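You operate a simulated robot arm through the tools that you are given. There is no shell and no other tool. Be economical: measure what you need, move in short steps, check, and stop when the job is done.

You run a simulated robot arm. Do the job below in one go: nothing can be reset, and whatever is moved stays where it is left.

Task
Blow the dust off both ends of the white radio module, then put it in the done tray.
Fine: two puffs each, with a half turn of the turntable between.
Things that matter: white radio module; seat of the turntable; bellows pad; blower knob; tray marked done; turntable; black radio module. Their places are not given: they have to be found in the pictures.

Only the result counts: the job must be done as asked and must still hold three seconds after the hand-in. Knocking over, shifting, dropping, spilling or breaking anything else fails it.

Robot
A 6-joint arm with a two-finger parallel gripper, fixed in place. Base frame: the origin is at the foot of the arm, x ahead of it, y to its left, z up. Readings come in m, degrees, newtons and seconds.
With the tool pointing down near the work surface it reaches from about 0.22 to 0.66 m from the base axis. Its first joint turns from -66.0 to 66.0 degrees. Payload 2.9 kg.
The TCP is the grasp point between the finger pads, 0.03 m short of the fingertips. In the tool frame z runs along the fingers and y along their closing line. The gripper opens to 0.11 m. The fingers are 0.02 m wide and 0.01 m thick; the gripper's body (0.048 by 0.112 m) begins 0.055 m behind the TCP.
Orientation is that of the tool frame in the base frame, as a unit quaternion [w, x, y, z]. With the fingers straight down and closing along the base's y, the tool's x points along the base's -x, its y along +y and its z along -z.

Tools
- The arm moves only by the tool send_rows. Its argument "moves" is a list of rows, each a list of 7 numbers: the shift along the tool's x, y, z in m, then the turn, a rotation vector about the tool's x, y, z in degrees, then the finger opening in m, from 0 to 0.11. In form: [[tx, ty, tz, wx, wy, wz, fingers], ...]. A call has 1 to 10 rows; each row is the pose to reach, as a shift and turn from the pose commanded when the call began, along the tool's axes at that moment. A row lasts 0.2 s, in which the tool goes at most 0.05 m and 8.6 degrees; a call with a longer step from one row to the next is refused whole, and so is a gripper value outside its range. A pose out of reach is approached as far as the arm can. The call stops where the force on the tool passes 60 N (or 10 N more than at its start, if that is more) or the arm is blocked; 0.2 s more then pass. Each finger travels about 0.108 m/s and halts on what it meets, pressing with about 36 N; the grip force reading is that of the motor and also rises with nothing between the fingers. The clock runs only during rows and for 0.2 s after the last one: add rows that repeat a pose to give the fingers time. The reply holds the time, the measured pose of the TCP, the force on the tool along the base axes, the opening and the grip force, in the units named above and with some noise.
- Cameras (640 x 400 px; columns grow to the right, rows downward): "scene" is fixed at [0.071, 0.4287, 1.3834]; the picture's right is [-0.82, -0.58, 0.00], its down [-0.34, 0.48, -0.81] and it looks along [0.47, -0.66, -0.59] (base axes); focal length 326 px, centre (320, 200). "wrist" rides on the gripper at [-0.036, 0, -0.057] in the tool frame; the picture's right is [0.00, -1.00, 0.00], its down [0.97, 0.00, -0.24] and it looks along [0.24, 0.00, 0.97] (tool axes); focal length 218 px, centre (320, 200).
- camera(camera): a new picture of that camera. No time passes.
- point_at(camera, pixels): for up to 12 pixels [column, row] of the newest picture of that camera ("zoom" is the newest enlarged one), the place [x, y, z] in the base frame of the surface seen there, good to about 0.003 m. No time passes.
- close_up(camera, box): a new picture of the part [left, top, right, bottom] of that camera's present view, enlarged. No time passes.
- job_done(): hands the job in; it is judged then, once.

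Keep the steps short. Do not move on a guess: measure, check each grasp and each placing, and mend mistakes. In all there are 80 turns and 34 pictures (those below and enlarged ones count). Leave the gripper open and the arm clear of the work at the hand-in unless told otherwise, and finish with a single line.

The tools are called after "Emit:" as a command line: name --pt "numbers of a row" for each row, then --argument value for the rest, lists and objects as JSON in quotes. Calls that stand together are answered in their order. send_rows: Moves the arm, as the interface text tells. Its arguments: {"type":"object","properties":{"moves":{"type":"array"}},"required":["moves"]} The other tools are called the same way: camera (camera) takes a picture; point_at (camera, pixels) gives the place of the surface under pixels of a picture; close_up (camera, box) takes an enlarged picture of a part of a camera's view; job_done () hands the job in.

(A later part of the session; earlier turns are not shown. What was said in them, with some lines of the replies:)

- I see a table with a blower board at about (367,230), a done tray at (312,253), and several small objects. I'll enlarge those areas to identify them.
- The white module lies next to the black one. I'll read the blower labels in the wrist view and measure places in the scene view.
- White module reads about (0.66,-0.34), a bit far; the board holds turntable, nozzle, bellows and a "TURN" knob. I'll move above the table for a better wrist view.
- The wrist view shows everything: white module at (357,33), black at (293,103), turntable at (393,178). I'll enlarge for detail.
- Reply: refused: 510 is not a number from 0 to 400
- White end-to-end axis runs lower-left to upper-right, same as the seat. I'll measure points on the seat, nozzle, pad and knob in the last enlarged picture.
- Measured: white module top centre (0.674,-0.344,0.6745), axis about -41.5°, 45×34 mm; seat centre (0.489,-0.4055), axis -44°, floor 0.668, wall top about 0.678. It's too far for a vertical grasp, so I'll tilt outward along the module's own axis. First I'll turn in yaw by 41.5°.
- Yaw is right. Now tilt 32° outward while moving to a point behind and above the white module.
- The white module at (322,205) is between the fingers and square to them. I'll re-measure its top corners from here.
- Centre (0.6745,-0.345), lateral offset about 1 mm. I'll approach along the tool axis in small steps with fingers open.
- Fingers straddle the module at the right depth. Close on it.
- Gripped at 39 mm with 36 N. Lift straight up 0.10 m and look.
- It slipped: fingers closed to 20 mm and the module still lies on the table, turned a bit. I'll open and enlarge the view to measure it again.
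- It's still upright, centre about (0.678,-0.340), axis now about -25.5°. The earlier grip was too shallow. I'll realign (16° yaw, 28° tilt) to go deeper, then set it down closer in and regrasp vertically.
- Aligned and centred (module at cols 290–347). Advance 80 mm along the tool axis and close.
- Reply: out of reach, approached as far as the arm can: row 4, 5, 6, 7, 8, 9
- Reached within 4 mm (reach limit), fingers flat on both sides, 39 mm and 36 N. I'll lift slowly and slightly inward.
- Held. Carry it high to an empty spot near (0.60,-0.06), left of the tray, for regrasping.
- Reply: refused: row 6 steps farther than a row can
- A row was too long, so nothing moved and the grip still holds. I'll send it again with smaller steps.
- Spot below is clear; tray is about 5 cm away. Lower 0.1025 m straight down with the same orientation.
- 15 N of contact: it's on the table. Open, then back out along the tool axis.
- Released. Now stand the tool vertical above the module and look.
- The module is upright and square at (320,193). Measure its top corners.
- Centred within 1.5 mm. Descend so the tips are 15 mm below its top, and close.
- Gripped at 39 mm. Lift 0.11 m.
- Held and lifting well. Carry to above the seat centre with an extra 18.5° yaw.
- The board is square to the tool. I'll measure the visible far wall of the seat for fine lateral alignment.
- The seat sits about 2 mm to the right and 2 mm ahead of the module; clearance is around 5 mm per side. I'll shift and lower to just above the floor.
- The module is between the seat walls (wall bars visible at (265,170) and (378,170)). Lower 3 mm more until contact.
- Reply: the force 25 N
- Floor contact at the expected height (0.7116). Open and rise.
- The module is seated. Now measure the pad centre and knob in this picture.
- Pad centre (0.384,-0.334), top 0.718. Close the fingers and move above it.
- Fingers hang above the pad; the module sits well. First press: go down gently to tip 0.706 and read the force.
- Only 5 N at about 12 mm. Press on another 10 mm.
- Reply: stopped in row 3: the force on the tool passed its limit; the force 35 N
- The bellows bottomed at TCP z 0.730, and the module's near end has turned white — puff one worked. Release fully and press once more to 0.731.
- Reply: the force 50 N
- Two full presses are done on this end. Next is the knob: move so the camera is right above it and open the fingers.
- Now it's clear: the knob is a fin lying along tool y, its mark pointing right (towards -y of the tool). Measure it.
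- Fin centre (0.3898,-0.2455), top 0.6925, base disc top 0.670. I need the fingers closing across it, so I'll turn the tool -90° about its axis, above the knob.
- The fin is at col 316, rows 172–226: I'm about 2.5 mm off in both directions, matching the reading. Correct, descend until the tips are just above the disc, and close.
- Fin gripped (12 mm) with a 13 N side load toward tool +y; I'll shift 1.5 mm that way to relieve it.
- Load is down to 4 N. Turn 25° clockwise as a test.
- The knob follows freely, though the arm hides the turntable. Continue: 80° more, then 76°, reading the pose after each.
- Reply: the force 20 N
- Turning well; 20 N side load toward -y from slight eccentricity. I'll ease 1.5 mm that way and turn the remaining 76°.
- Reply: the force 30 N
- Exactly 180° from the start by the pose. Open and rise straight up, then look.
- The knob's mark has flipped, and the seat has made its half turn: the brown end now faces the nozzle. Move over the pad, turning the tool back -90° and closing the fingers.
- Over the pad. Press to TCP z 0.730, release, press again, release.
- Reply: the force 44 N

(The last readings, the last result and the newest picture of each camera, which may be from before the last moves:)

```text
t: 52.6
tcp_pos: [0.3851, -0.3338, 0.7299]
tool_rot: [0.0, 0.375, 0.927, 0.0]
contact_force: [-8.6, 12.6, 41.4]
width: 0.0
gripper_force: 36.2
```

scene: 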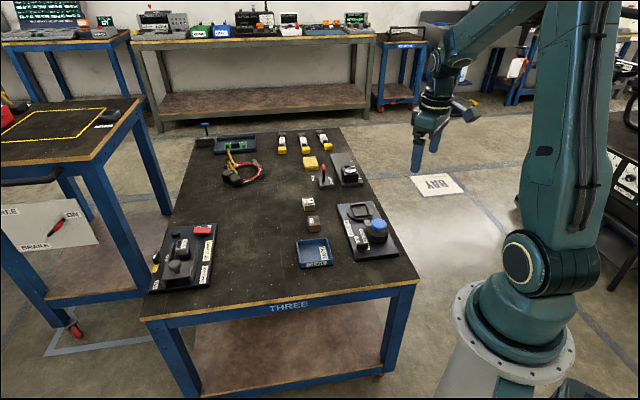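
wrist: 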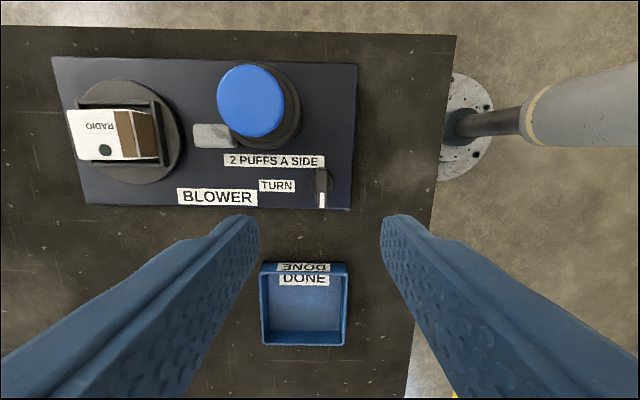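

Bottomed at 0.730. Release and repeat.

Emit:
send_rows --pt "0 0 -0.02 0 0 0 0" --pt "0 0 -0.0465 0 0 0 0" --pt "0 0 -0.0465 0 0 0 0" --pt "0 0 -0.0465 0 0 0 0"

Emit:
send_rows --pt "0 0 0.02 0 0 0 0" --pt "0 0 0.032 0 0 0 0" --pt "0 0 0.039 0 0 0 0" --pt "0 0 0.044 0 0 0 0" --pt "0 0 0.0465 0 0 0 0" --pt "0 0 0.0465 0 0 0 0"

Emit:
send_rows --pt "0 0 -0.02 0 0 0 0" --pt "0 0 -0.0465 0 0 0 0" --pt "0 0 -0.09 0 0 0 0.03" --pt "0 0 -0.09 0 0 0 0.07"

```text
t: 53.6
tcp_pos: [0.3832, -0.3326, 0.7762]
tool_rot: [-0.001, 0.375, 0.927, 0.001]
contact_force: [-0.5, 0.3, 0.3]
width: 0.0
gripper_force: 36.0
```

```text
t: 55.0
tcp_pos: [0.3839, -0.3325, 0.7302]
tool_rot: [0.0, 0.375, 0.927, 0.0]
contact_force: [-14.0, 5.5, 40.3]
width: 0.0
gripper_force: 35.9
```

```text
t: 56.0
tcp_pos: [0.3855, -0.3346, 0.8173]
tool_rot: [-0.002, 0.375, 0.927, 0.0]
contact_force: [0.6, 0.3, 0.2]
width: 0.0702
gripper_force: 0.0
```

Both presses are complete. Move back above the seat and look.

Emit:
send_rows --pt "-0.042 0.006 0 0 0 0 0.07" --pt "-0.084 0.013 0 0 0 0 0.07" --pt "-0.1248 0.0191 0 0 0 0 0.07" --pt "-0.1248 0.0191 0 0 0 0 0.07"

Emit:
close_up --camera "wrist" --box '[260, 120, 380, 240]'

```text
t: 57.0
tcp_pos: [0.4897, -0.4076, 0.8183]
tool_rot: [-0.002, 0.374, 0.927, 0.001]
contact_force: [0.6, -0.5, 0.3]
width: 0.0699
gripper_force: 0.0
```

```text
3.33 times, centred on (320, 180) of wrist
```

zoom: 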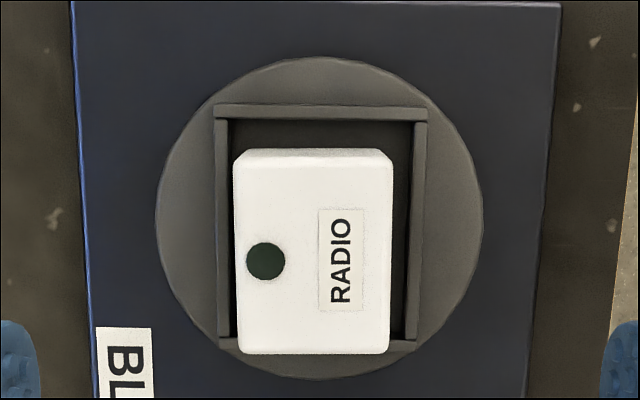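

Both ends are now clean white. Measure the module's top for the regrasp, and the tray floor in this view where possible.

Emit:
point_at --camera "zoom" --pixels '[[313, 165], [313, 345], [240, 250], [385, 250], [313, 252], [220, 200], [420, 200]]'

```text
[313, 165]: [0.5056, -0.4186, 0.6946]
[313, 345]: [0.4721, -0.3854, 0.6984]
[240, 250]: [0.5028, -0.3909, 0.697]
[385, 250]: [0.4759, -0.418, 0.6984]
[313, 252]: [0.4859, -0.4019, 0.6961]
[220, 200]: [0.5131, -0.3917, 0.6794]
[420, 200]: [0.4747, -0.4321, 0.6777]
```

Module centre (0.489,-0.403): 3.5 mm inward and 2 mm left of the tool. Correct, descend to TCP z 0.7125, close.

Emit:
send_rows --pt "0.0035 0.002 0.04 0 0 0 0.07" --pt "0.0035 0.002 0.08 0 0 0 0.07" --pt "0.0035 0.002 0.098 0 0 0 0.07" --pt "0.0035 0.002 0.1055 0 0 0 0.07" --pt "0.0035 0.002 0.1055 0 0 0 0.05" --pt "0.0035 0.002 0.1055 0 0 0 0.03" --pt "0.0035 0.002 0.1055 0 0 0 0.02" --pt "0.0035 0.002 0.1055 0 0 0 0.02"

```text
t: 58.8
tcp_pos: [0.4854, -0.4029, 0.7134]
tool_rot: [-0.001, 0.374, 0.928, 0.0]
contact_force: [0.2, -1.1, -0.3]
width: 0.039
gripper_force: 36.1
```

Gripped at 39 mm. Lift 0.11 m.

Emit:
send_rows --pt "0 0 -0.01 0 0 0 0.02" --pt "0 0 -0.03 0 0 0 0.02" --pt "0 0 -0.06 0 0 0 0.02" --pt "0 0 -0.09 0 0 0 0.02" --pt "0 0 -0.11 0 0 0 0.02" --pt "0 0 -0.11 0 0 0 0.02"

```text
t: 60.2
tcp_pos: [0.4869, -0.4029, 0.8215]
tool_rot: [-0.001, 0.374, 0.927, 0.001]
contact_force: [0.3, 0.2, -1.2]
width: 0.039
gripper_force: 35.8
```

Held. Carry it above the tray at about (0.512,-0.150), keeping the yaw, since the tray is parallel to the board.

Emit:
send_rows --pt "0.0263 0.033 0 0 0 0 0.02" --pt "0.0527 0.066 0 0 0 0 0.02" --pt "0.079 0.1 0 0 0 0 0.02" --pt "0.105 0.133 0 0 0 0 0.02" --pt "0.132 0.166 0 0 0 0 0.02" --pt "0.158 0.199 0 0 0 0 0.02" --pt "0.158 0.199 0 0 0 0 0.02"

Emit:
camera --camera "wrist"

```text
t: 61.8
tcp_pos: [0.5116, -0.1485, 0.823]
tool_rot: [0.0, 0.375, 0.927, 0.001]
contact_force: [-0.2, 0.1, -0.3]
width: 0.0392
gripper_force: 36.0
```

```text
2 pictures are left
```

wrist: 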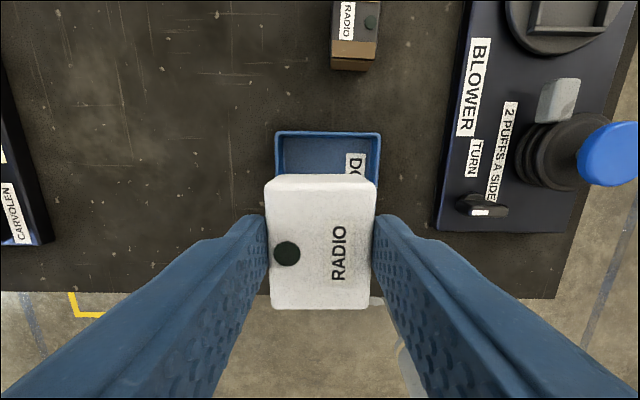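

The tray (cols 275–380, far rim row 132) is centred along the tool's x but about 7 mm to the right. I'll check with points.

Emit:
point_at --camera "wrist" --pixels '[[277, 134], [378, 134], [328, 133], [277, 175], [379, 175], [330, 160], [322, 178]]'

```text
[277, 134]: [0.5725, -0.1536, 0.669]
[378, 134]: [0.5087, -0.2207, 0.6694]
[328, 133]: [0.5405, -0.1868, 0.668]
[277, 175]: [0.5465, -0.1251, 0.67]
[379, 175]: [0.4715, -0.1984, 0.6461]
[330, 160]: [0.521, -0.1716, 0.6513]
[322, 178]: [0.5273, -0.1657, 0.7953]
```

Tray centre is about (0.5054,-0.153). Shift 7.5 mm right and lower to just above the floor.

Emit:
send_rows --pt "0.001 -0.0075 0.02 0 0 0 0.02" --pt "0.001 -0.0075 0.055 0 0 0 0.02" --pt "0.001 -0.0075 0.09 0 0 0 0.02" --pt "0.001 -0.0075 0.112 0 0 0 0.02" --pt "0.001 -0.0075 0.122 0 0 0 0.02" --pt "0.001 -0.0075 0.126 0 0 0 0.02" --pt "0.001 -0.0075 0.128 0 0 0 0.02" --pt "0.001 -0.0075 0.128 0 0 0 0.02"

```text
t: 63.6
tcp_pos: [0.5049, -0.1556, 0.6946]
tool_rot: [-0.001, 0.375, 0.927, 0.001]
contact_force: [0.3, 0.5, -1.3]
width: 0.039
gripper_force: 36.1
```

No contact yet; lower 3 mm more gently.

Emit:
send_rows --pt "0 0 0.001 0 0 0 0.02" --pt "0 0 0.002 0 0 0 0.02" --pt "0 0 0.002 0 0 0 0.02"

```text
t: 64.4
tcp_pos: [0.506, -0.1545, 0.6931]
tool_rot: [-0.001, 0.374, 0.927, 0.0]
contact_force: [0.5, -0.7, 1.0]
width: 0.0392
gripper_force: 35.8
```

Emit:
send_rows --pt "0 0 0.001 0 0 0 0.02" --pt "0 0 0.002 0 0 0 0.02" --pt "0 0 0.002 0 0 0 0.02"

```text
t: 65.2
tcp_pos: [0.5064, -0.156, 0.6923]
tool_rot: [-0.001, 0.374, 0.927, 0.0]
contact_force: [-10.7, 3.8, 32.5]
width: 0.0392
gripper_force: 35.8
```

The module rests on the tray floor (32 N). Open just a little to stay clear of the tray walls, then rise.

Emit:
send_rows --pt "0 0 -0.001 0 0 0 0.042" --pt "0 0 -0.001 0 0 0 0.052" --pt "0 0 -0.001 0 0 0 0.052" --pt "0 0 -0.02 0 0 0 0.052" --pt "0 0 -0.06 0 0 0 0.07" --pt "0 0 -0.1 0 0 0 0.09" --pt "0 0 -0.14 0 0 0 0.1" --pt "0 0 -0.14 0 0 0 0.1"

Emit:
camera --camera "wrist"

```text
t: 67.0
tcp_pos: [0.5046, -0.1563, 0.8324]
tool_rot: [-0.001, 0.375, 0.927, 0.0]
contact_force: [0.6, -0.4, 0.2]
width: 0.0998
gripper_force: 0.0
```

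```text
1 pictures are left
```

wrist: 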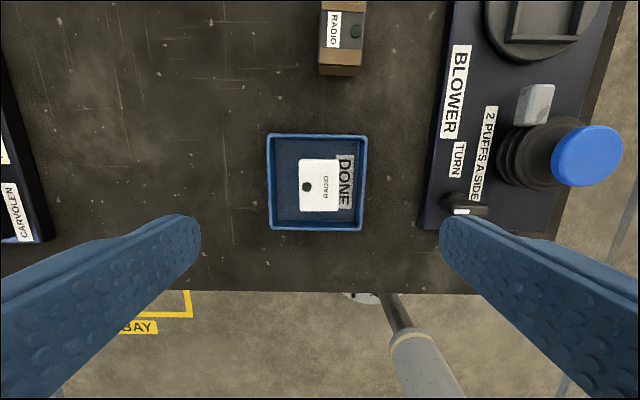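

The module lies flat and centred in the done tray, and nothing else has moved. Raise the arm further clear.

Emit:
send_rows --pt "0 0 -0.04 0 0 0 0.11" --pt "0 0 -0.08 0 0 0 0.11" --pt "0 0 -0.12 0 0 0 0.11" --pt "0 0 -0.12 0 0 0 0.11"

Emit:
job_done

```text
t: 68.0
tcp_pos: [0.5047, -0.1547, 0.9519]
tool_rot: [-0.001, 0.375, 0.927, 0.001]
contact_force: [0.1, -1.1, 0.2]
width: 0.1101
gripper_force: 0.1
```

```text
The job is handed in.
```

The white radio module had two puffs on each end with a half turn of the turntable between, both ends look clean, and it now lies flat in the done tray.
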